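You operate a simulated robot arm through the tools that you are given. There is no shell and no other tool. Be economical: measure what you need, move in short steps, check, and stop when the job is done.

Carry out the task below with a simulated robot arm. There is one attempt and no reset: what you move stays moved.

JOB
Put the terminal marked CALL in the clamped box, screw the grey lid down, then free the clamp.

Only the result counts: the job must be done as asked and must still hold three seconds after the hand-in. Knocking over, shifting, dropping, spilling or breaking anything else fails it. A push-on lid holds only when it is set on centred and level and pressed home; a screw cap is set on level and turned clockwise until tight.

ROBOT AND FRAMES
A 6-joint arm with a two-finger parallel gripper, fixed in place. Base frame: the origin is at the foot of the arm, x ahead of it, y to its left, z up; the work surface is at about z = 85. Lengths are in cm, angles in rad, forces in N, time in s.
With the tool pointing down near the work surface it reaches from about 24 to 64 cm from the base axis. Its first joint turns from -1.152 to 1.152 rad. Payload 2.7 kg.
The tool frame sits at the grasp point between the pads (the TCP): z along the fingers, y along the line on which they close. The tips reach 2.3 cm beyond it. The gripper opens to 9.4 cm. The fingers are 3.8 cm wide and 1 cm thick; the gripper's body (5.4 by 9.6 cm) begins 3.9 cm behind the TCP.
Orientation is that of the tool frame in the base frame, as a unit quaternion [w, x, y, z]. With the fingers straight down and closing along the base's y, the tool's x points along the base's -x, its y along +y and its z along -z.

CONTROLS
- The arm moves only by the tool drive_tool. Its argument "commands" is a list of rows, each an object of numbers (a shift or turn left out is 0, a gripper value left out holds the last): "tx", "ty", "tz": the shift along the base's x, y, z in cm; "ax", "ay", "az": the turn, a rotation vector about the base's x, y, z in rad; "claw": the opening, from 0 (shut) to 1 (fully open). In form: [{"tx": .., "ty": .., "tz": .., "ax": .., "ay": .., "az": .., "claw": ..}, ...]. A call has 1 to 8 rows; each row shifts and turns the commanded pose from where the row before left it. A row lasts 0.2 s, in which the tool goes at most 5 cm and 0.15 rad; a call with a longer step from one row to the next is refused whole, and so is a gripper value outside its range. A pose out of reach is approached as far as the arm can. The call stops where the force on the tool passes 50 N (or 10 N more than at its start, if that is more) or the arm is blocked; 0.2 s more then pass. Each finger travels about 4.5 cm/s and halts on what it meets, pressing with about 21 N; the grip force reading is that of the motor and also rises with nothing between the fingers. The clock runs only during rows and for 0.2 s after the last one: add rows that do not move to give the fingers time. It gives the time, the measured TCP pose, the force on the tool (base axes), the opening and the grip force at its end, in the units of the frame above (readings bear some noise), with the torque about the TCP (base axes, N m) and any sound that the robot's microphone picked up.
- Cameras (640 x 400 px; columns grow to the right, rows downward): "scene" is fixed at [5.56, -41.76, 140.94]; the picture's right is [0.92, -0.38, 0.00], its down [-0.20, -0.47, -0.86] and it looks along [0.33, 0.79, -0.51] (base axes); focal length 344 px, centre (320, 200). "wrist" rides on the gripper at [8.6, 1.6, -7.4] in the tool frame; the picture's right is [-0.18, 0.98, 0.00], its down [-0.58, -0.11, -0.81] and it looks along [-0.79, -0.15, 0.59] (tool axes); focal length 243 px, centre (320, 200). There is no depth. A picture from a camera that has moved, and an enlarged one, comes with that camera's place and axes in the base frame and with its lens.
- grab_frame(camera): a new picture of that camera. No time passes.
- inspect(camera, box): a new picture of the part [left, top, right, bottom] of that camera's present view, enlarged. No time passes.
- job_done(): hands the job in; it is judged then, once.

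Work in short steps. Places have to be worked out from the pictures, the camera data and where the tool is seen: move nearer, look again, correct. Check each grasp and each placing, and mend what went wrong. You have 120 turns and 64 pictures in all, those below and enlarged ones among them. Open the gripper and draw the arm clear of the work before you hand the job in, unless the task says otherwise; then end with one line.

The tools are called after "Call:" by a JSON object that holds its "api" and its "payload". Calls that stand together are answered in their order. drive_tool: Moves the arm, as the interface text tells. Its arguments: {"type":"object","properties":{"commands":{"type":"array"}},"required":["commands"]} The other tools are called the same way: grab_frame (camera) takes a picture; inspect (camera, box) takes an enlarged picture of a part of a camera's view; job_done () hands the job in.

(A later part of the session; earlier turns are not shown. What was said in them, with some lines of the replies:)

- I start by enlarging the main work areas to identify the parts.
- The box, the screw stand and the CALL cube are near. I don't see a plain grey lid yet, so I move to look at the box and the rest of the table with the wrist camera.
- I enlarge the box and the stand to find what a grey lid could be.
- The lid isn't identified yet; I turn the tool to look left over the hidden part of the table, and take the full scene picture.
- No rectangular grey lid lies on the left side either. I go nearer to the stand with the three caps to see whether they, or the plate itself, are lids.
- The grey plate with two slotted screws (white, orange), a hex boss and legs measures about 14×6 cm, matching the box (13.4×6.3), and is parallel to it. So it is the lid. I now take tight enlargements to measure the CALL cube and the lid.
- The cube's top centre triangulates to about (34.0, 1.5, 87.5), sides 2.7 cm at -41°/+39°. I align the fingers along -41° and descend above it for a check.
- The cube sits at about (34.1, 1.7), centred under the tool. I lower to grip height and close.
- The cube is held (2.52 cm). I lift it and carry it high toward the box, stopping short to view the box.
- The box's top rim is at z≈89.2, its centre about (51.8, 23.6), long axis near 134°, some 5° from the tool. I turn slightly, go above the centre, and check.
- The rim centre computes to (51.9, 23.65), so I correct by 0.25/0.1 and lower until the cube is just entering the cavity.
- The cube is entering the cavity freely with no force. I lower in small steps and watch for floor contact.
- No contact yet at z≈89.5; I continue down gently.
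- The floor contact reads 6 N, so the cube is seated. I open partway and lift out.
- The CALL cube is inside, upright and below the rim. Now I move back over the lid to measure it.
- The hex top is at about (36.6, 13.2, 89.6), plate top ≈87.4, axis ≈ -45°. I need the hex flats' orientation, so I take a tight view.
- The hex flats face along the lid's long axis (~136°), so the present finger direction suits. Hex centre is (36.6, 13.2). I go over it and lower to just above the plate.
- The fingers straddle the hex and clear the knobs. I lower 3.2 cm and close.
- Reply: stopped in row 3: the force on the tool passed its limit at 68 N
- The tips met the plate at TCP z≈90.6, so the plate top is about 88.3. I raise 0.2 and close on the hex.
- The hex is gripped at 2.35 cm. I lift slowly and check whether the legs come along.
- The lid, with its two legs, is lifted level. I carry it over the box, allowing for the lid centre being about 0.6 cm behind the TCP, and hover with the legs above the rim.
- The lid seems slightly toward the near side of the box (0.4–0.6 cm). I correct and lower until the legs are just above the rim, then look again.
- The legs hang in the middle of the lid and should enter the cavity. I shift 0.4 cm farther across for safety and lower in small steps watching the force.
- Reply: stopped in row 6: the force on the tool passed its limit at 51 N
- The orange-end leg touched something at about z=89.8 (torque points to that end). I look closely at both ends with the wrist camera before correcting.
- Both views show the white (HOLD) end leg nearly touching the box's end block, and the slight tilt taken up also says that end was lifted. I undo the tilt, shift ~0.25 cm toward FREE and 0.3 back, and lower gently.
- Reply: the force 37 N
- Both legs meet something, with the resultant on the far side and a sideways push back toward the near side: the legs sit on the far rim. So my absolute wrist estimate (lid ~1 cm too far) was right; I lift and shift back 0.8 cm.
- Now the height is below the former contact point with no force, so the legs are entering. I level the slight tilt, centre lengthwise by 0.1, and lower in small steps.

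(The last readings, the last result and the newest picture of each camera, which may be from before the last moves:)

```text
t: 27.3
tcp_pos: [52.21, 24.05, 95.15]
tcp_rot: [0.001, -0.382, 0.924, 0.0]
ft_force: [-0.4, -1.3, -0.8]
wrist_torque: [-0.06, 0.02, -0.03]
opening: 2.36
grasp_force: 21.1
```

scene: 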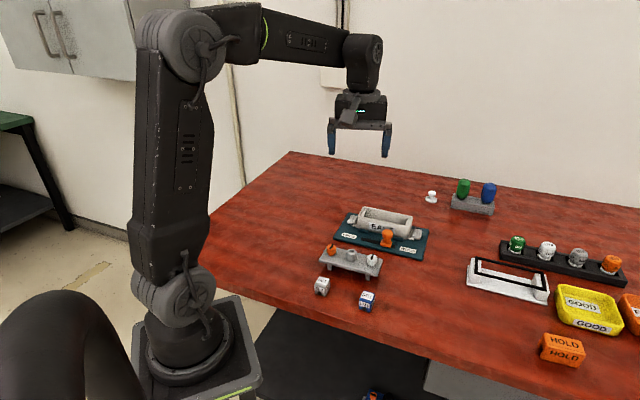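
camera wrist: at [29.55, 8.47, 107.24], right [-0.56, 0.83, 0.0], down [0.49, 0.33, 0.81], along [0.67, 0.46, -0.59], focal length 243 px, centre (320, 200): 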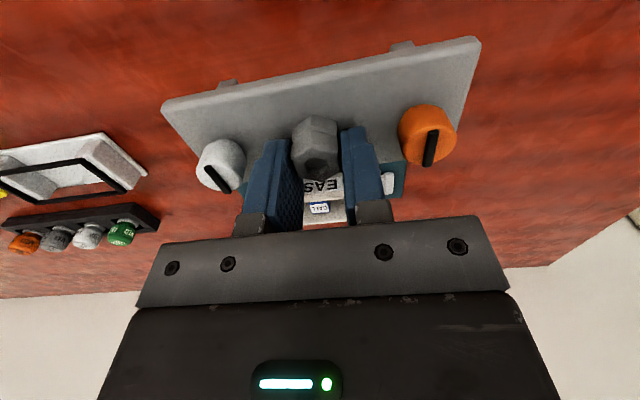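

No contact so far; I continue down 1 cm.

Call:
{"api": "drive_tool", "payload": {"commands": [{"tz": -0.3}, {"tz": -0.3}, {"tz": -0.3}, {}]}}

Call:
{"api": "inspect", "payload": {"camera": "scene", "box": [355, 195, 415, 235]}}

```text
t: 28.3
tcp_pos: [52.26, 23.96, 94.04]
tcp_rot: [0.0, -0.382, 0.924, 0.0]
ft_force: [0.2, -0.5, -1.5]
wrist_torque: [0.02, 0.0, 0.0]
opening: 2.37
grasp_force: 20.6
```

```text
10.00 times, centred on (385, 215) of scene
camera zoom: at [5.56, -41.76, 140.94], right [0.92, -0.38, 0.0], down [-0.2, -0.47, -0.86], along [0.33, 0.79, -0.51], focal length 3440 px, centre (-330, 50)
```

zoom: 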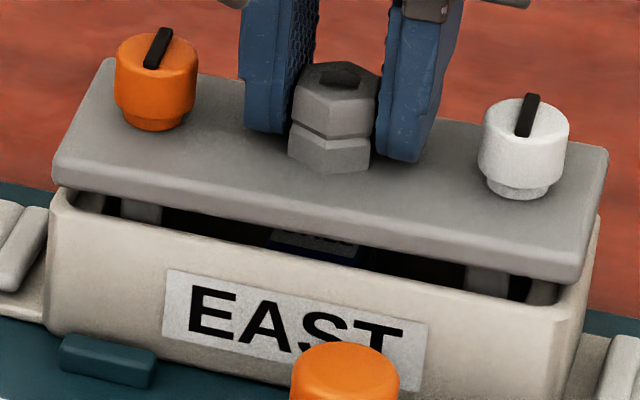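

The legs are in and the lid is about 1 cm above the rim, well aligned. I lower to contact.

Call:
{"api": "drive_tool", "payload": {"commands": [{"tz": -0.3}, {"tz": -0.3}, {"tz": -0.15}, {}]}}

Call:
{"api": "inspect", "payload": {"camera": "scene", "box": [355, 195, 415, 235]}}

```text
t: 29.3
tcp_pos: [52.2, 23.77, 93.45]
tcp_rot: [0.002, -0.383, 0.924, 0.0]
ft_force: [-2.1, -2.8, 4.8]
wrist_torque: [-0.06, 0.35, -0.05]
opening: 2.35
grasp_force: 20.5
```

```text
10.00 times, centred on (385, 215) of scene
camera zoom: at [5.55, -41.77, 140.93], right [0.92, -0.38, 0.0], down [-0.2, -0.47, -0.86], along [0.33, 0.79, -0.51], focal length 3440 px, centre (-330, 50)
```

zoom: 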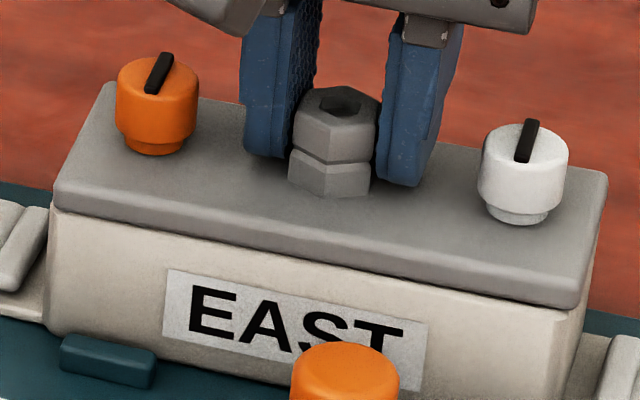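

The lid appears flush with first contact at z≈93.4. I press slightly more to confirm it is seated.

Call:
{"api": "drive_tool", "payload": {"commands": [{"tz": -0.15}, {"tz": -0.1}, {}]}}

Call:
{"api": "inspect", "payload": {"camera": "wrist", "box": [160, 0, 500, 170]}}

```text
t: 30.1
tcp_pos: [52.33, 23.91, 93.29]
tcp_rot: [0.003, -0.383, 0.924, 0.001]
ft_force: [-1.9, -4.8, 18.4]
wrist_torque: [0.02, 0.29, -0.02]
opening: 2.35
grasp_force: 20.5
```

```text
1.88 times, centred on (330, 85) of wrist
camera zoom: at [45.08, 19.06, 100.66], right [-0.56, 0.83, 0.0], down [0.48, 0.33, 0.81], along [0.67, 0.46, -0.59], focal length 457 px, centre (301, 416)
```

zoom: 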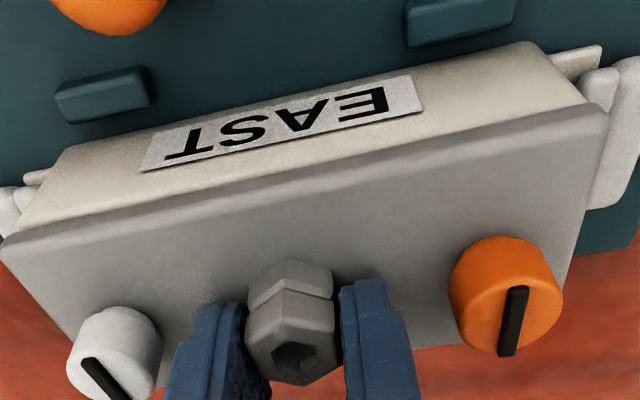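

Force rises to 18 N, so the lid is seated and centred on the rim. I release the hex, rise, and move over the orange screw at about (48.3, 27.1).

Call:
{"api": "drive_tool", "payload": {"commands": [{"tz": 0.2}, {"claw": 0.42}, {"claw": 0.42}, {"claw": 0.42}, {"tz": 3}, {"tz": 2}, {"tx": -4.05, "ty": 3.15}, {}]}}

Call:
{"api": "inspect", "payload": {"camera": "scene", "box": [335, 180, 425, 240]}}

Call:
{"api": "inspect", "payload": {"camera": "wrist", "box": [140, 0, 440, 200]}}

```text
refused: row 7 steps farther than a row can; nothing moved
```

```text
6.67 times, centred on (380, 210) of scene
camera zoom: at [5.53, -41.79, 140.93], right [0.92, -0.38, 0.0], down [-0.2, -0.47, -0.86], along [0.33, 0.79, -0.51], focal length 2294 px, centre (-80, 133)
```

zoom: 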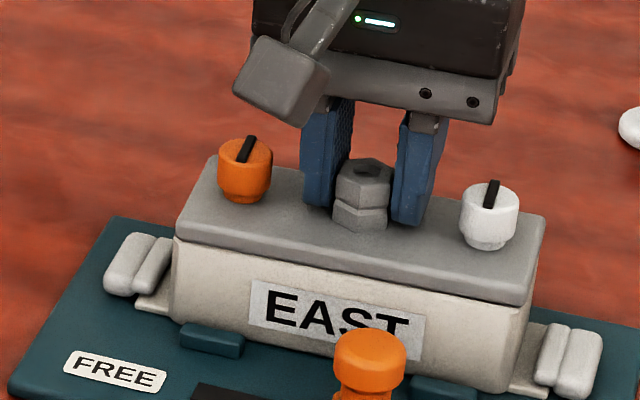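

```text
2.00 times, centred on (290, 100) of wrist
camera zoom: at [45.08, 19.06, 100.66], right [-0.56, 0.83, 0.0], down [0.48, 0.33, 0.81], along [0.67, 0.46, -0.59], focal length 485 px, centre (380, 400)
```

zoom: 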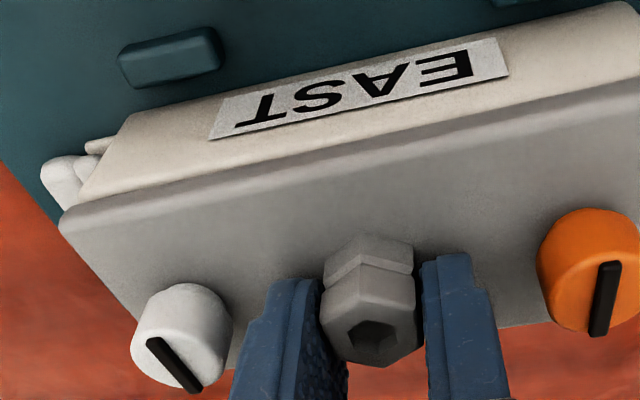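

The step was too long; I repeat it split in two rows.

Call:
{"api": "drive_tool", "payload": {"commands": [{"tz": 0.2}, {"claw": 0.42}, {"claw": 0.42}, {"claw": 0.42}, {"tz": 3}, {"tz": 2}, {"tx": -2, "ty": 1.6}, {"tx": -2, "ty": 1.6}]}}

Call:
{"api": "inspect", "payload": {"camera": "scene", "box": [335, 180, 425, 240]}}

```text
t: 31.9
tcp_pos: [48.3, 27.31, 98.55]
tcp_rot: [0.0, -0.381, 0.924, 0.0]
ft_force: [0.2, -0.2, -0.3]
wrist_torque: [0.05, 0.0, -0.01]
opening: 3.97
grasp_force: 0.1
```

```text
6.67 times, centred on (380, 210) of scene
camera zoom: at [5.56, -41.77, 140.94], right [0.92, -0.38, 0.0], down [-0.2, -0.47, -0.86], along [0.33, 0.79, -0.51], focal length 2294 px, centre (-80, 133)
```

zoom: 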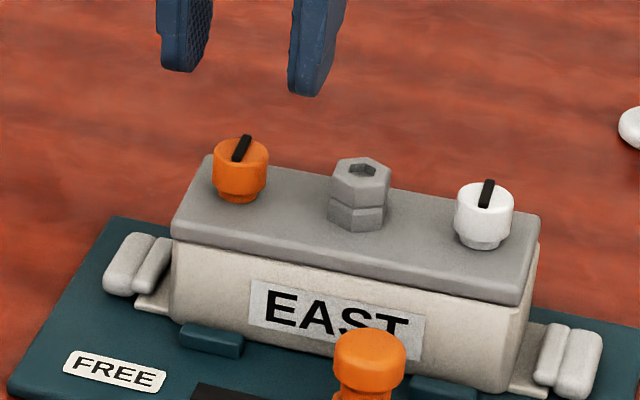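

The lid stayed on. I lower around the orange screw and grip it.

Call:
{"api": "drive_tool", "payload": {"commands": [{"tx": -0.05, "ty": -0.1, "tz": -3}, {"tz": -2}, {}, {"claw": 0.1}, {"claw": 0.1}, {"claw": 0.1}, {"claw": 0.1}]}}

Call:
{"api": "inspect", "payload": {"camera": "scene", "box": [335, 180, 425, 240]}}

```text
t: 33.5
tcp_pos: [48.11, 27.0, 93.42]
tcp_rot: [0.001, -0.382, 0.924, 0.0]
ft_force: [-0.7, 0.2, 0.6]
wrist_torque: [0.08, 0.09, 0.0]
opening: 2.1
grasp_force: 20.9
```

```text
6.67 times, centred on (380, 210) of scene
camera zoom: at [5.56, -41.76, 140.94], right [0.92, -0.38, 0.0], down [-0.2, -0.47, -0.86], along [0.33, 0.79, -0.51], focal length 2294 px, centre (-80, 133)
```

zoom: 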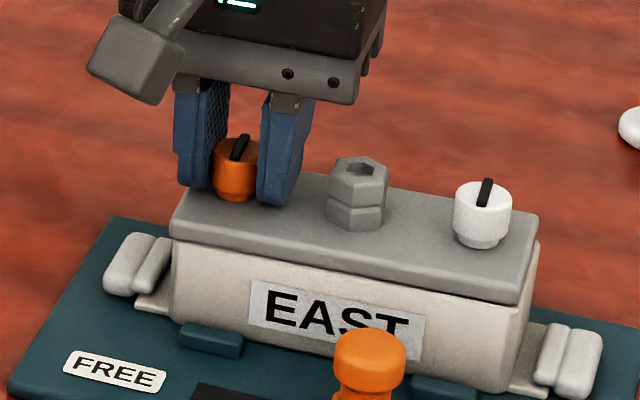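

The screw is gripped at 2.1 cm and coincides with the TCP projection. I turn clockwise (negative about z) and watch the torque.

Call:
{"api": "drive_tool", "payload": {"commands": [{"az": -0.15}, {"az": -0.15}, {"az": -0.15}, {"az": -0.15}, {}]}}

```text
t: 34.7
tcp_pos: [48.14, 27.13, 93.34]
tcp_rot: [0.002, -0.092, 0.996, -0.001]
ft_force: [1.4, -4.2, 1.6]
wrist_torque: [-0.04, -0.04, -0.02]
opening: 2.1
grasp_force: 21.2
```

It turns with little torque. I continue clockwise.

Call:
{"api": "drive_tool", "payload": {"commands": [{"az": -0.15}, {"az": -0.15}, {"az": -0.15}, {"az": -0.15}, {"az": -0.15}, {"az": -0.15}, {}]}}

Call:
{"api": "inspect", "payload": {"camera": "scene", "box": [335, 180, 425, 240]}}

```text
t: 36.3
tcp_pos: [48.26, 26.87, 93.44]
tcp_rot: [0.002, 0.352, 0.936, 0.0]
ft_force: [4.1, -9.8, 2.0]
wrist_torque: [-0.46, -0.17, 0.05]
opening: 2.1
grasp_force: 21.1
```

```text
6.67 times, centred on (380, 210) of scene
camera zoom: at [5.56, -41.79, 140.93], right [0.92, -0.38, 0.0], down [-0.2, -0.47, -0.86], along [0.33, 0.79, -0.51], focal length 2294 px, centre (-80, 133)
```

zoom: 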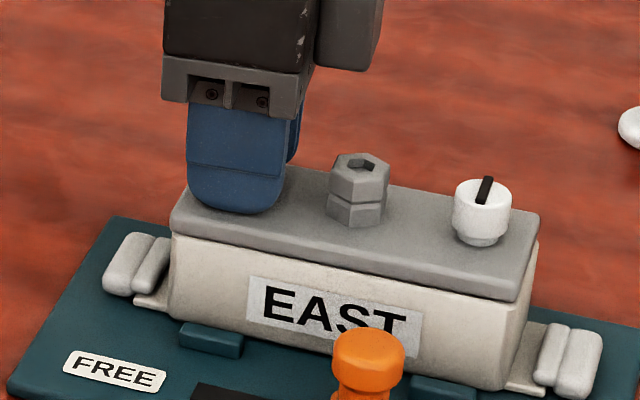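

Some side force shows the axis is slightly off; I relieve it by 0.15 cm toward the centre and keep turning.

Call:
{"api": "drive_tool", "payload": {"commands": [{"tx": 0.1, "ty": -0.15}, {"az": -0.15}, {"az": -0.15}, {"az": -0.15}, {"az": -0.15}, {"az": -0.15}, {}]}}

```text
t: 37.9
tcp_pos: [48.26, 26.88, 93.41]
tcp_rot: [0.0, 0.669, 0.743, -0.002]
ft_force: [-6.0, -1.6, 0.5]
wrist_torque: [-0.05, 0.3, 0.05]
opening: 2.09
grasp_force: 21.1
```

Still low torque; I continue turning.

Call:
{"api": "drive_tool", "payload": {"commands": [{"tx": -0.05, "az": -0.15}, {"az": -0.15}, {"az": -0.15}, {"az": -0.15}, {"az": -0.15}, {"az": -0.15}, {}]}}

```text
t: 39.5
tcp_pos: [48.25, 26.77, 93.33]
tcp_rot: [0.0, 0.926, 0.377, -0.001]
ft_force: [1.1, 0.1, 1.6]
wrist_torque: [-0.19, -0.14, 0.12]
opening: 2.09
grasp_force: 21.0
```

Half a turn done; resisting torque rises to 0.12. I continue.

Call:
{"api": "drive_tool", "payload": {"commands": [{"az": -0.15}, {"az": -0.15}, {"az": -0.15}, {"az": -0.15}, {"az": -0.15}, {"az": -0.15}, {}]}}

Call:
{"api": "inspect", "payload": {"camera": "scene", "box": [335, 180, 425, 240]}}

```text
t: 40.0
tcp_pos: [48.85, 25.88, 93.32]
tcp_rot: [-0.014, 0.942, 0.335, -0.005]
ft_force: [0.6, 0.2, 1.0]
wrist_torque: [-0.18, -0.17, 0.0]
opening: 2.14
grasp_force: 13.5
out of reach, approached as far as the arm can: row 1, 2
stopped in row 2: the force on the tool passed its limit at 55 N (the readings are from after the stop); the commanded pose is now the measured one
```

```text
6.67 times, centred on (380, 210) of scene
camera zoom: at [5.56, -41.77, 140.94], right [0.92, -0.38, 0.0], down [-0.2, -0.47, -0.86], along [0.33, 0.79, -0.51], focal length 2294 px, centre (-80, 133)
```

zoom: 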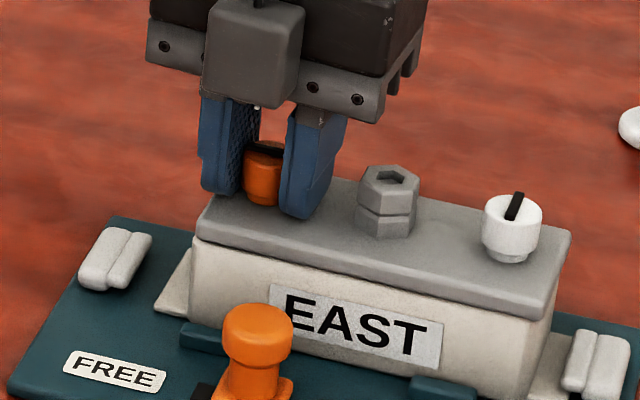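

The wrist reached its joint limit and lurched: the box slid about 0.9 cm and the clamp slid open to FREE. I must mend this: first release the screw, rise, and turn the wrist back.

Call:
{"api": "drive_tool", "payload": {"commands": [{"az": 0.03}, {"claw": 0.4}, {"claw": 0.4}, {"claw": 0.4}, {"tz": 3}, {"tz": 4}, {"tz": 3, "az": 0.15}, {"az": 0.15}]}}

Call:
{"api": "drive_tool", "payload": {"commands": [{"az": 0.15}, {"az": 0.15}, {"az": 0.15}, {"az": 0.15}, {"az": 0.15}, {"az": 0.15}, {"az": 0.15}, {"az": 0.15}]}}

Call:
{"api": "drive_tool", "payload": {"commands": [{"az": 0.15}, {"az": 0.15}, {"az": 0.15}, {"az": 0.15}, {"az": 0.15}, {"az": 0.15}, {"az": 0.15}, {"az": 0.15}]}}

Call:
{"api": "inspect", "payload": {"camera": "scene", "box": [325, 185, 445, 265]}}

```text
t: 41.8
tcp_pos: [48.66, 25.93, 103.37]
tcp_rot: [-0.012, 0.874, 0.486, -0.008]
ft_force: [-0.1, -1.1, 0.4]
wrist_torque: [0.0, 0.0, 0.01]
opening: 3.74
grasp_force: 0.0
```

```text
t: 43.6
tcp_pos: [48.75, 25.98, 103.39]
tcp_rot: [-0.005, 0.448, 0.894, -0.013]
ft_force: [0.2, 0.4, -0.5]
wrist_torque: [-0.01, -0.02, 0.02]
opening: 3.76
grasp_force: 0.0
```

```text
t: 45.4
tcp_pos: [48.74, 25.91, 103.44]
tcp_rot: [0.004, -0.135, 0.991, -0.015]
ft_force: [-0.3, -0.8, -1.4]
wrist_torque: [0.04, 0.06, -0.01]
opening: 3.74
grasp_force: 0.1
```

```text
5.00 times, centred on (385, 225) of scene
camera zoom: at [5.56, -41.76, 140.94], right [0.92, -0.38, 0.0], down [-0.2, -0.47, -0.86], along [0.33, 0.79, -0.51], focal length 1720 px, centre (-5, 75)
```

zoom: 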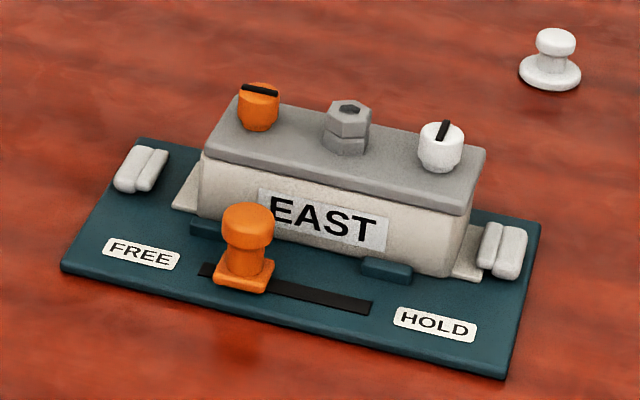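

The clamp is open and the box moved ~1.2 cm toward HOLD along its axis, still straight. I'll re-clamp by moving the orange handle (about (45.1, 19.8), top z≈89.9) back to HOLD, which should also recentre the box. I level the tool and go above the handle.

Call:
{"api": "drive_tool", "payload": {"commands": [{"ax": 0.029, "ay": 0.012}, {"az": 0.13, "tx": -1.2, "ty": -2}, {"az": 0.13, "tx": -1.2, "ty": -2}, {"az": 0.13, "tx": -1.24, "ty": -2.1}, {"az": 0.13, "claw": 0.5}, {"tz": -4}, {"tz": -4}, {}]}}

Call:
{"api": "inspect", "payload": {"camera": "scene", "box": [325, 185, 445, 265]}}

```text
t: 47.2
tcp_pos: [45.13, 19.59, 95.52]
tcp_rot: [-0.001, -0.385, 0.923, 0.0]
ft_force: [-0.4, 0.2, 0.5]
wrist_torque: [0.01, 0.0, 0.01]
opening: 4.69
grasp_force: 0.1
```

```text
5.00 times, centred on (385, 225) of scene
camera zoom: at [5.56, -41.76, 140.94], right [0.92, -0.38, 0.0], down [-0.2, -0.47, -0.86], along [0.33, 0.79, -0.51], focal length 1720 px, centre (-5, 75)
```

zoom: 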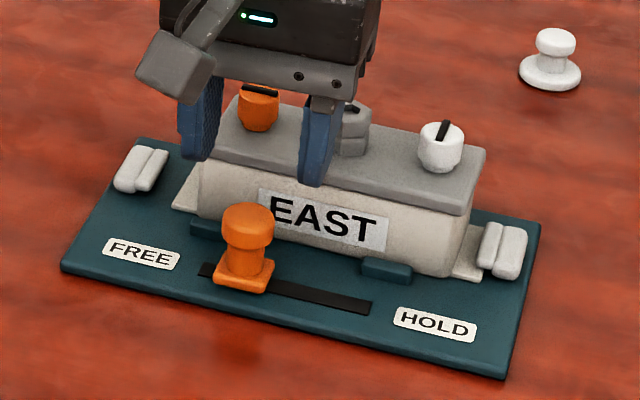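

Fingers straddle the handle. I lower and grip it.

Call:
{"api": "drive_tool", "payload": {"commands": [{"tz": -3}, {"tz": -2}, {"tz": -0.7}, {"claw": 0.05}, {"claw": 0.05}, {"claw": 0.05}, {"claw": 0.05}]}}

```text
t: 48.8
tcp_pos: [45.24, 19.69, 89.66]
tcp_rot: [-0.001, -0.385, 0.923, 0.0]
ft_force: [-4.7, 5.7, -1.3]
wrist_torque: [-0.2, 0.12, 0.06]
opening: 2.67
grasp_force: 44.7
```

The handle is gripped. I push it toward HOLD in small steps.

Call:
{"api": "drive_tool", "payload": {"commands": [{"tx": 0.4, "ty": -0.4}, {"tx": 0.4, "ty": -0.4}, {"tx": 0.4, "ty": -0.4}, {"tx": 0.4, "ty": -0.4}, {}]}}

```text
t: 50.0
tcp_pos: [46.72, 18.24, 89.77]
tcp_rot: [-0.001, -0.385, 0.923, 0.0]
ft_force: [-2.1, -1.5, -5.9]
wrist_torque: [-0.18, -0.1, -0.14]
opening: 2.66
grasp_force: 45.0
```

It moves with little force. I continue to the HOLD end.

Call:
{"api": "drive_tool", "payload": {"commands": [{"tx": 0.4, "ty": -0.4}, {"tx": 0.4, "ty": -0.4}, {"tx": 0.4, "ty": -0.4}, {"tx": 0.3, "ty": -0.3}, {}]}}

Call:
{"api": "inspect", "payload": {"camera": "scene", "box": [325, 185, 445, 265]}}

```text
t: 51.2
tcp_pos: [48.21, 16.78, 89.79]
tcp_rot: [0.0, -0.385, 0.923, -0.001]
ft_force: [2.7, 6.1, -10.3]
wrist_torque: [0.35, -0.81, 0.22]
opening: 2.64
grasp_force: 44.8
```

```text
5.00 times, centred on (385, 225) of scene
camera zoom: at [5.58, -41.75, 140.94], right [0.92, -0.38, 0.0], down [-0.2, -0.47, -0.86], along [0.33, 0.79, -0.51], focal length 1720 px, centre (-5, 75)
```

zoom: 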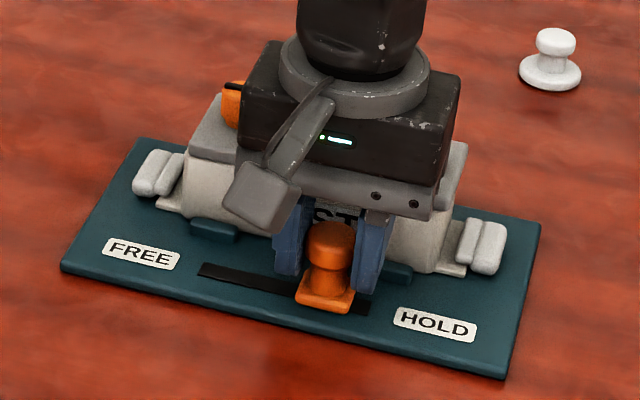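

The clamp is back at HOLD and the box is recentred. I release the handle, rise, and look.

Call:
{"api": "drive_tool", "payload": {"commands": [{"claw": 0.5}, {"claw": 0.5}, {"claw": 0.5}, {"tz": 3}, {"tz": 4}, {"tz": 2}, {"tx": -1, "ty": 3.5}, {"tx": -1, "ty": 3.5}]}}

Call:
{"api": "grab_frame", "payload": {"camera": "wrist"}}

```text
t: 53.0
tcp_pos: [46.18, 23.78, 99.01]
tcp_rot: [-0.001, -0.385, 0.923, -0.001]
ft_force: [0.1, -0.4, 0.1]
wrist_torque: [0.01, -0.04, -0.03]
opening: 4.69
grasp_force: 0.0
```

```text
5 pictures are left
camera wrist: at [39.05, 18.95, 106.43], right [-0.57, 0.82, 0.0], down [0.49, 0.34, 0.8], along [0.66, 0.46, -0.59], focal length 243 px, centre (320, 200)
```

wrist: 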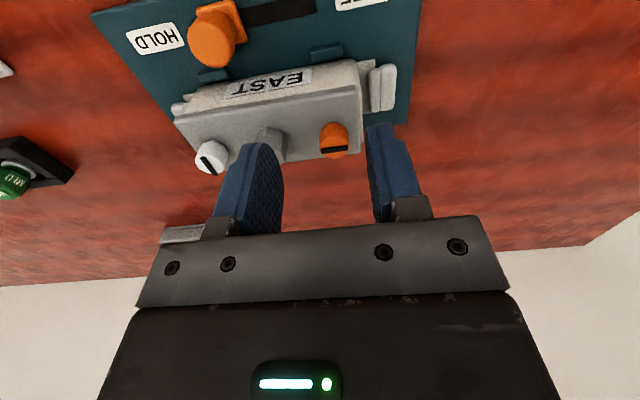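

The lid, cube and clamp are in place again. The screws now are at about (48.5, 26.85) orange and (55.4, 19.6) white. I turn the wrist back by 1.5 rad for more range and go over the white screw.

Call:
{"api": "drive_tool", "payload": {"commands": [{"tx": 2.3, "ty": -1.05, "az": 0.15}, {"tx": 2.3, "ty": -1.05, "az": 0.15}, {"tx": 2.3, "ty": -1.05, "az": 0.15}, {"tx": 2.35, "ty": -1.0, "az": 0.15}, {"az": 0.15, "claw": 0.42}, {"az": 0.15}, {"az": 0.15}, {"az": 0.15}]}}

Call:
{"api": "drive_tool", "payload": {"commands": [{"az": 0.15}, {"az": 0.15}, {"az": 0.07}, {}]}}

```text
t: 54.8
tcp_pos: [55.48, 19.65, 98.8]
tcp_rot: [0.001, 0.839, -0.544, 0.001]
ft_force: [-0.5, -0.4, 0.6]
wrist_torque: [0.01, -0.01, 0.02]
opening: 3.96
grasp_force: 0.1
```

```text
t: 55.8
tcp_pos: [55.43, 19.47, 98.78]
tcp_rot: [0.001, 0.924, -0.381, 0.001]
ft_force: [-0.1, 0.4, 0.6]
wrist_torque: [0.0, 0.01, -0.01]
opening: 3.97
grasp_force: 0.0
```

The orientation is right. I lower around the white screw and grip.

Call:
{"api": "drive_tool", "payload": {"commands": [{"tz": -3}, {"tz": -1.5}, {"tz": -0.8}, {}, {"claw": 0.1}, {"claw": 0.1}, {"claw": 0.1}, {"claw": 0.1}]}}

Call:
{"api": "inspect", "payload": {"camera": "scene", "box": [335, 180, 425, 240]}}

```text
t: 57.6
tcp_pos: [55.51, 19.5, 93.54]
tcp_rot: [0.002, 0.924, -0.382, 0.0]
ft_force: [-0.6, -1.2, 1.1]
wrist_torque: [0.03, 0.02, -0.01]
opening: 2.11
grasp_force: 21.0
```

```text
6.67 times, centred on (380, 210) of scene
camera zoom: at [5.56, -41.77, 140.94], right [0.92, -0.38, 0.0], down [-0.2, -0.47, -0.86], along [0.33, 0.79, -0.51], focal length 2294 px, centre (-80, 133)
```

zoom: 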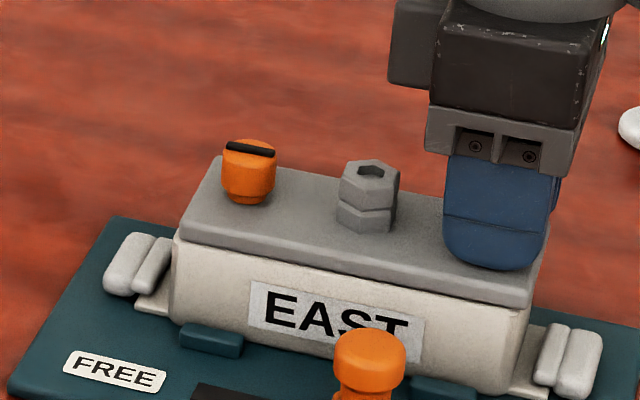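

White is gripped and the box is exactly where it was. I turn clockwise.

Call:
{"api": "drive_tool", "payload": {"commands": [{"az": -0.15}, {"az": -0.15}, {"az": -0.15}, {"az": -0.15}, {"az": -0.15}, {"az": -0.15}, {}]}}

```text
t: 59.2
tcp_pos: [55.43, 19.48, 93.51]
tcp_rot: [-0.001, -0.666, 0.746, 0.001]
ft_force: [-7.3, 1.8, 4.1]
wrist_torque: [0.04, 0.17, 0.08]
opening: 2.11
grasp_force: 20.9
```

Small side force; I shift 0.1 cm toward -x and keep turning.

Call:
{"api": "drive_tool", "payload": {"commands": [{"tx": -0.1, "ty": 0.03, "az": -0.15}, {"az": -0.15}, {"az": -0.15}, {"az": -0.15}, {"az": -0.15}, {"az": -0.15}, {}]}}

```text
t: 60.8
tcp_pos: [55.19, 19.64, 93.43]
tcp_rot: [-0.001, -0.276, 0.961, 0.0]
ft_force: [-16.8, 6.4, 5.9]
wrist_torque: [0.14, 0.65, 0.06]
opening: 2.1
grasp_force: 21.1
```

The side force points to (-x, +y): I shift the axis by (-0.2, +0.1) and read.

Call:
{"api": "drive_tool", "payload": {"commands": [{"tx": -0.2, "ty": 0.1}, {}]}}

```text
t: 61.4
tcp_pos: [55.06, 19.65, 93.41]
tcp_rot: [0.0, -0.276, 0.961, 0.0]
ft_force: [-3.2, 5.8, -3.1]
wrist_torque: [0.26, 0.17, 0.0]
opening: 2.09
grasp_force: 20.7
```

Relieved. I continue clockwise.

Call:
{"api": "drive_tool", "payload": {"commands": [{"az": -0.15}, {"az": -0.15}, {"az": -0.15}, {"az": -0.15}, {"az": -0.15}, {"az": -0.15}, {}]}}

```text
t: 63.0
tcp_pos: [55.23, 19.43, 93.39]
tcp_rot: [-0.001, 0.172, 0.985, 0.001]
ft_force: [0.3, 0.4, 0.3]
wrist_torque: [-0.02, -0.08, 0.06]
opening: 2.08
grasp_force: 21.0
```

Call:
{"api": "drive_tool", "payload": {"commands": [{"az": -0.15}, {"az": -0.15}, {"az": -0.15}, {"az": -0.15}, {"az": -0.15}, {"az": -0.15}, {}]}}

```text
t: 64.6
tcp_pos: [55.17, 19.76, 93.37]
tcp_rot: [-0.001, 0.582, 0.813, 0.0]
ft_force: [-0.2, -1.7, 0.6]
wrist_torque: [-0.04, 0.13, 0.12]
opening: 2.08
grasp_force: 21.0
```

Torque grows to 0.12. I continue, staying within the wrist limit.

Call:
{"api": "drive_tool", "payload": {"commands": [{"az": -0.15}, {"az": -0.15}, {"az": -0.15}, {"az": -0.15}, {"az": -0.15}, {}]}}

```text
t: 66.0
tcp_pos: [55.11, 19.59, 93.29]
tcp_rot: [0.0, 0.839, 0.544, 0.003]
ft_force: [0.2, -1.0, 0.6]
wrist_torque: [0.08, 0.17, 0.03]
opening: 2.09
grasp_force: 21.0
```

About 0.7 turn done; not tight yet. I open, rise, and turn the wrist back for another grip.

Call:
{"api": "drive_tool", "payload": {"commands": [{"claw": 0.4}, {"claw": 0.4}, {"claw": 0.4}, {"tz": 2.5}, {"az": 0.15}, {"az": 0.15}, {"az": 0.15}, {"az": 0.15}]}}

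Call:
{"api": "drive_tool", "payload": {"commands": [{"az": 0.15}, {"az": 0.15}, {"az": 0.15}, {"az": 0.15}, {"az": 0.15}, {"az": 0.15}, {"az": 0.15}, {"az": 0.15}]}}

Call:
{"api": "drive_tool", "payload": {"commands": [{"az": 0.15}, {"az": 0.15}, {"az": 0.15}, {"az": 0.15}, {"az": 0.15}, {"az": 0.15}, {"az": 0.15}, {"az": 0.15}]}}

Call:
{"api": "drive_tool", "payload": {"commands": [{"az": 0.15}, {"az": 0.15}, {"az": 0.15}, {"az": 0.15}, {"az": 0.15}, {"az": 0.15}, {"az": 0.15}, {"az": 0.15}]}}

```text
t: 67.8
tcp_pos: [55.18, 19.63, 95.85]
tcp_rot: [-0.002, 0.64, 0.769, 0.001]
ft_force: [0.1, 0.0, 0.2]
wrist_torque: [0.0, 0.02, 0.0]
opening: 3.76
grasp_force: 0.1
```

```text
t: 69.6
tcp_pos: [55.1, 19.76, 95.94]
tcp_rot: [-0.002, 0.094, 0.996, 0.0]
ft_force: [-1.1, 0.3, -0.7]
wrist_torque: [0.02, 0.01, 0.0]
opening: 3.76
grasp_force: 0.1
```

```text
t: 71.4
tcp_pos: [55.29, 19.68, 95.79]
tcp_rot: [-0.001, -0.484, 0.875, 0.0]
ft_force: [-0.8, -0.3, 0.6]
wrist_torque: [0.0, 0.0, 0.01]
opening: 3.77
grasp_force: 0.1
```

```text
t: 73.2
tcp_pos: [55.14, 19.65, 95.9]
tcp_rot: [0.001, 0.894, -0.448, 0.001]
ft_force: [0.7, 0.3, -0.4]
wrist_torque: [-0.01, 0.0, -0.01]
opening: 3.77
grasp_force: 0.1
```

I lower again, grip, and continue turning white.

Call:
{"api": "drive_tool", "payload": {"commands": [{"tz": -1.5}, {"tz": -0.95}, {"claw": 0.1}, {"claw": 0.1}, {"claw": 0.1}, {"claw": 0.1}, {}]}}

Call:
{"api": "drive_tool", "payload": {"commands": [{"az": -0.15}, {"az": -0.15}, {"az": -0.15}, {"az": -0.15}, {"az": -0.15}, {"az": -0.15}, {}]}}

```text
t: 74.8
tcp_pos: [55.13, 19.78, 93.35]
tcp_rot: [0.002, 0.893, -0.451, 0.001]
ft_force: [0.9, 0.5, -0.5]
wrist_torque: [-0.05, -0.05, -0.03]
opening: 2.11
grasp_force: 20.8
```

```text
t: 76.4
tcp_pos: [55.18, 19.68, 93.37]
tcp_rot: [-0.002, -0.608, 0.794, -0.001]
ft_force: [-3.9, 0.1, 0.1]
wrist_torque: [0.1, 0.2, 0.07]
opening: 2.11
grasp_force: 21.1
```

Call:
{"api": "drive_tool", "payload": {"commands": [{"az": -0.15}, {"az": -0.15}, {"az": -0.15}, {"az": -0.15}, {"az": -0.15}, {"az": -0.15}, {"az": -0.15}, {}]}}

Call:
{"api": "drive_tool", "payload": {"commands": [{"az": -0.15}, {"az": -0.15}, {"az": -0.15}, {"az": -0.15}, {"az": -0.15}, {"az": -0.15}, {}]}}

```text
t: 78.2
tcp_pos: [55.05, 19.52, 93.39]
tcp_rot: [-0.001, -0.127, 0.992, 0.0]
ft_force: [-0.4, 0.7, -0.9]
wrist_torque: [-0.03, -0.08, 0.06]
opening: 2.06
grasp_force: 20.9
```

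```text
t: 79.8
tcp_pos: [55.16, 19.66, 93.47]
tcp_rot: [0.0, 0.316, 0.949, 0.001]
ft_force: [-0.5, -3.7, -0.4]
wrist_torque: [-0.05, 0.04, 0.23]
opening: 2.09
grasp_force: 20.7
```

Torque is rising (0.23). I continue.

Call:
{"api": "drive_tool", "payload": {"commands": [{"az": -0.15}, {"az": -0.15}, {"az": -0.15}, {"az": -0.15}, {}]}}

Call:
{"api": "drive_tool", "payload": {"commands": [{"az": -0.15}, {"az": -0.15}, {"az": -0.15}, {"az": -0.15}, {}]}}

```text
t: 81.0
tcp_pos: [55.19, 19.57, 93.46]
tcp_rot: [0.0, 0.582, 0.813, 0.001]
ft_force: [-0.9, -1.4, 0.8]
wrist_torque: [-0.06, 0.18, 0.1]
opening: 2.09
grasp_force: 21.1
```

```text
t: 82.2
tcp_pos: [55.22, 19.56, 93.43]
tcp_rot: [-0.002, 0.796, 0.606, 0.001]
ft_force: [-2.0, -0.2, 0.8]
wrist_torque: [0.12, 0.21, 0.08]
opening: 2.09
grasp_force: 20.6
```

Torque hovers near 0.1–0.2, so the fingers may now be slipping on a tight screw. I release, rise and look at the slot direction.

Call:
{"api": "drive_tool", "payload": {"commands": [{"claw": 0.4}, {"claw": 0.4}, {"claw": 0.4}, {"tz": 3}, {"tz": 4}, {"az": 0.15, "tz": 3}, {"az": 0.15}, {"az": 0.15}]}}

Call:
{"api": "inspect", "payload": {"camera": "scene", "box": [340, 190, 420, 240]}}

```text
t: 84.0
tcp_pos: [55.24, 19.73, 103.43]
tcp_rot: [-0.001, 0.639, 0.769, 0.001]
ft_force: [-0.3, 0.3, 0.0]
wrist_torque: [-0.01, 0.04, -0.01]
opening: 3.79
grasp_force: 0.1
```

```text
8.00 times, centred on (380, 215) of scene
camera zoom: at [5.56, -41.76, 140.94], right [0.92, -0.38, 0.0], down [-0.2, -0.47, -0.86], along [0.33, 0.79, -0.51], focal length 2752 px, centre (-160, 80)
```

zoom: 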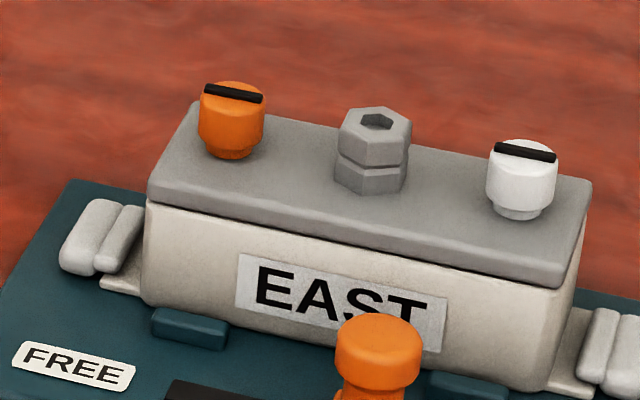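

Both slots have turned exactly a quarter and lie along the lid's axis, i.e. quarter-turn screws at their stops; white is certainly tight. Orange might be a few degrees short, so I go back to re-tighten it for certainty.

Call:
{"api": "drive_tool", "payload": {"commands": [{"tx": -1.75, "ty": 1.78, "az": 0.15}, {"tx": -1.75, "ty": 1.78, "az": 0.15}, {"tx": -1.75, "ty": 1.78, "az": 0.15}, {"tx": -1.72, "ty": 1.78, "az": 0.15}, {"az": 0.15}, {"az": 0.15}, {"az": 0.15}, {"az": 0.15}]}}

Call:
{"api": "drive_tool", "payload": {"commands": [{"az": 0.15}, {"az": 0.15}, {"az": 0.15}, {"az": 0.15}, {"az": 0.15}, {"az": 0.15}, {"az": 0.15}, {"az": 0.15}]}}

```text
t: 85.8
tcp_pos: [48.15, 26.74, 103.56]
tcp_rot: [-0.002, 0.092, 0.996, 0.0]
ft_force: [0.2, -0.1, -0.8]
wrist_torque: [0.01, -0.02, 0.01]
opening: 3.78
grasp_force: 0.1
```

```text
t: 87.6
tcp_pos: [48.39, 26.85, 103.55]
tcp_rot: [-0.001, -0.485, 0.875, -0.001]
ft_force: [0.1, 0.5, -0.1]
wrist_torque: [0.0, -0.02, 0.0]
opening: 3.76
grasp_force: 0.1
```

I lower around the orange screw and grip.

Call:
{"api": "drive_tool", "payload": {"commands": [{"tz": -4}, {"tz": -4}, {"tz": -1.3}, {"tz": -0.75}, {"claw": 0.1}, {"claw": 0.1}, {"claw": 0.1}, {"claw": 0.1}]}}

Call:
{"api": "drive_tool", "payload": {"commands": [{"az": -0.15}, {"az": -0.15}, {"az": -0.15}, {}]}}

```text
t: 89.4
tcp_pos: [48.14, 26.79, 93.2]
tcp_rot: [-0.002, -0.483, 0.876, 0.0]
ft_force: [-0.2, -0.5, 0.3]
wrist_torque: [0.02, 0.05, -0.02]
opening: 2.07
grasp_force: 20.8
```

```text
t: 90.4
tcp_pos: [48.06, 26.76, 93.28]
tcp_rot: [-0.001, -0.275, 0.961, 0.0]
ft_force: [0.0, -0.9, -0.3]
wrist_torque: [0.05, 0.06, -0.03]
opening: 2.07
grasp_force: 21.1
```

Call:
{"api": "drive_tool", "payload": {"commands": [{"az": -0.15}, {"az": -0.15}, {"az": -0.15}, {"az": -0.15}, {"az": -0.15}, {"az": -0.15}, {}]}}

Call:
{"api": "drive_tool", "payload": {"commands": [{"az": -0.15}, {"az": -0.15}, {"az": -0.15}, {"az": -0.15}, {}]}}

```text
t: 92.0
tcp_pos: [48.19, 26.88, 93.46]
tcp_rot: [-0.002, 0.171, 0.985, 0.0]
ft_force: [-0.2, 1.3, -0.1]
wrist_torque: [0.04, -0.02, 0.07]
opening: 2.1
grasp_force: 21.3
```

```text
t: 93.2
tcp_pos: [48.17, 26.78, 93.43]
tcp_rot: [-0.001, 0.454, 0.891, 0.0]
ft_force: [-0.5, -1.5, 1.3]
wrist_torque: [-0.1, 0.07, -0.05]
opening: 2.08
grasp_force: 20.8
```

I've turned it about 1.95 rad. I release, rise, and check the slot.

Call:
{"api": "drive_tool", "payload": {"commands": [{"claw": 0.4}, {"claw": 0.4}, {"claw": 0.4}, {"tz": 3}, {"tz": 4}, {"az": 0.15, "tz": 3}, {"az": 0.15}, {"az": 0.15}]}}

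Call:
{"api": "inspect", "payload": {"camera": "scene", "box": [340, 190, 420, 240]}}

```text
t: 95.0
tcp_pos: [48.18, 26.72, 103.47]
tcp_rot: [-0.002, 0.242, 0.97, 0.0]
ft_force: [-0.4, -0.1, 0.1]
wrist_torque: [0.0, -0.02, 0.0]
opening: 3.76
grasp_force: 0.0
```

```text
8.00 times, centred on (380, 215) of scene
camera zoom: at [5.56, -41.76, 140.94], right [0.92, -0.38, 0.0], down [-0.2, -0.47, -0.86], along [0.33, 0.79, -0.51], focal length 2752 px, centre (-160, 80)
```

zoom: 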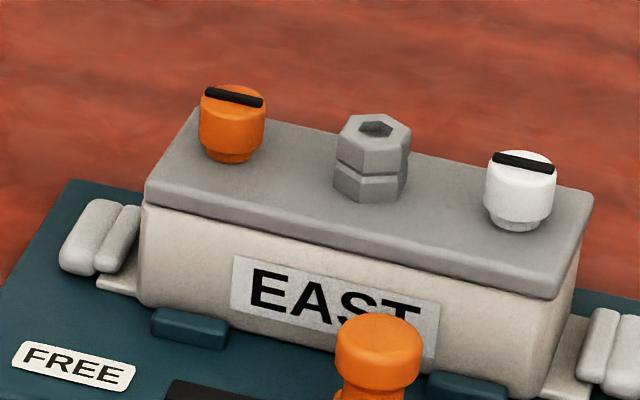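

Both slots are now parallel to the lid's axis: screwed down. Now I go to the clamp handle at (48.2, 16.8), turning the wrist back to the slot direction.

Call:
{"api": "drive_tool", "payload": {"commands": [{"ty": -2.5, "az": 0.15}, {"ty": -2.5, "az": 0.15}, {"ty": -2.5, "az": 0.15}, {"ty": -2.45, "az": 0.15}, {"az": 0.15, "claw": 0.5}, {"az": 0.15}, {"az": 0.15}, {"az": 0.15}]}}

Call:
{"api": "drive_tool", "payload": {"commands": [{"az": 0.075}, {"tz": -4}, {"tz": -4}, {}]}}

```text
t: 96.8
tcp_pos: [48.23, 16.79, 103.48]
tcp_rot: [-0.001, -0.349, 0.937, -0.001]
ft_force: [0.8, 0.0, 0.7]
wrist_torque: [-0.02, 0.0, 0.01]
opening: 4.7
grasp_force: 0.0
```

```text
t: 97.8
tcp_pos: [48.25, 17.03, 95.27]
tcp_rot: [-0.002, -0.382, 0.924, -0.001]
ft_force: [-0.5, -0.2, 0.5]
wrist_torque: [0.02, 0.0, 0.01]
opening: 4.69
grasp_force: 0.1
```

I lower around the handle, grip, and then slide it toward FREE.

Call:
{"api": "drive_tool", "payload": {"commands": [{"tz": -3}, {"tz": -2}, {"tz": -0.6}, {"claw": 0.1}, {"claw": 0.1}, {"claw": 0.1}, {"claw": 0.1}, {}]}}

Call:
{"api": "drive_tool", "payload": {"commands": [{"tx": -0.4, "ty": 0.4}, {"tx": -0.4, "ty": 0.4}, {"tx": -0.4, "ty": 0.4}, {"tx": -0.4, "ty": 0.4}, {}]}}

```text
t: 99.6
tcp_pos: [48.22, 16.87, 89.81]
tcp_rot: [-0.002, -0.382, 0.924, 0.0]
ft_force: [2.1, -2.2, -6.4]
wrist_torque: [0.08, -0.53, 0.01]
opening: 2.65
grasp_force: 44.5
```

```text
t: 100.8
tcp_pos: [46.63, 18.46, 89.79]
tcp_rot: [-0.001, -0.382, 0.924, -0.001]
ft_force: [3.0, 3.1, -0.1]
wrist_torque: [-0.47, 0.02, 0.15]
opening: 2.68
grasp_force: 45.1
```

Call:
{"api": "drive_tool", "payload": {"commands": [{"tx": -0.4, "ty": 0.4}, {"tx": -0.4, "ty": 0.4}, {"tx": -0.4, "ty": 0.4}, {"tx": -0.3, "ty": 0.3}, {"tx": -0.1, "ty": 0.1}, {}]}}

```text
t: 102.2
tcp_pos: [45.02, 19.91, 89.8]
tcp_rot: [-0.001, -0.382, 0.924, 0.0]
ft_force: [4.0, -11.9, 14.2]
wrist_torque: [-0.07, 0.35, -0.1]
opening: 2.67
grasp_force: 44.8
```

The handle has reached its FREE end stop (force rising). I release, rise straight up, draw clear and check.

Call:
{"api": "drive_tool", "payload": {"commands": [{"claw": 0.5}, {"claw": 0.5}, {"claw": 0.5}, {"tz": 3}, {"tz": 4}, {"tz": 5}, {"tx": -3, "ty": -2, "tz": 3}, {"tx": -3, "ty": -2}]}}

Call:
{"api": "inspect", "payload": {"camera": "scene", "box": [315, 180, 445, 310]}}

```text
t: 104.0
tcp_pos: [38.86, 15.88, 104.62]
tcp_rot: [-0.002, -0.382, 0.924, -0.001]
ft_force: [-0.4, -0.4, -0.4]
wrist_torque: [0.01, 0.0, -0.04]
opening: 4.74
grasp_force: 0.1
```

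```text
3.08 times, centred on (380, 245) of scene
camera zoom: at [5.56, -41.76, 140.94], right [0.92, -0.38, 0.0], down [-0.2, -0.47, -0.86], along [0.33, 0.79, -0.51], focal length 1059 px, centre (135, 62)
```

zoom: 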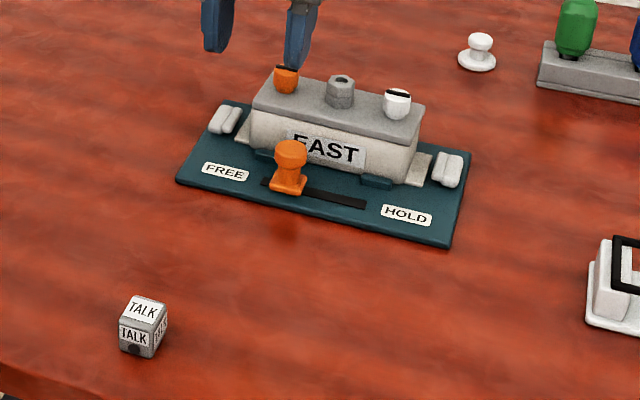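

The clamp stands at FREE with both jaws clear of the box, the lid is on with both screws at their stops, and the arm is clear. I hand in.

Call:
{"api": "job_done", "payload": {}}

```text
The job is handed in.
```

I put the CALL terminal in the EAST box, screwed the grey lid down with both screws at their stops, and left the clamp at FREE. Partway through, the wrist hit its joint limit, which opened the clamp early and slid the box about 1.2 cm; I clamped it again before finishing the screws.
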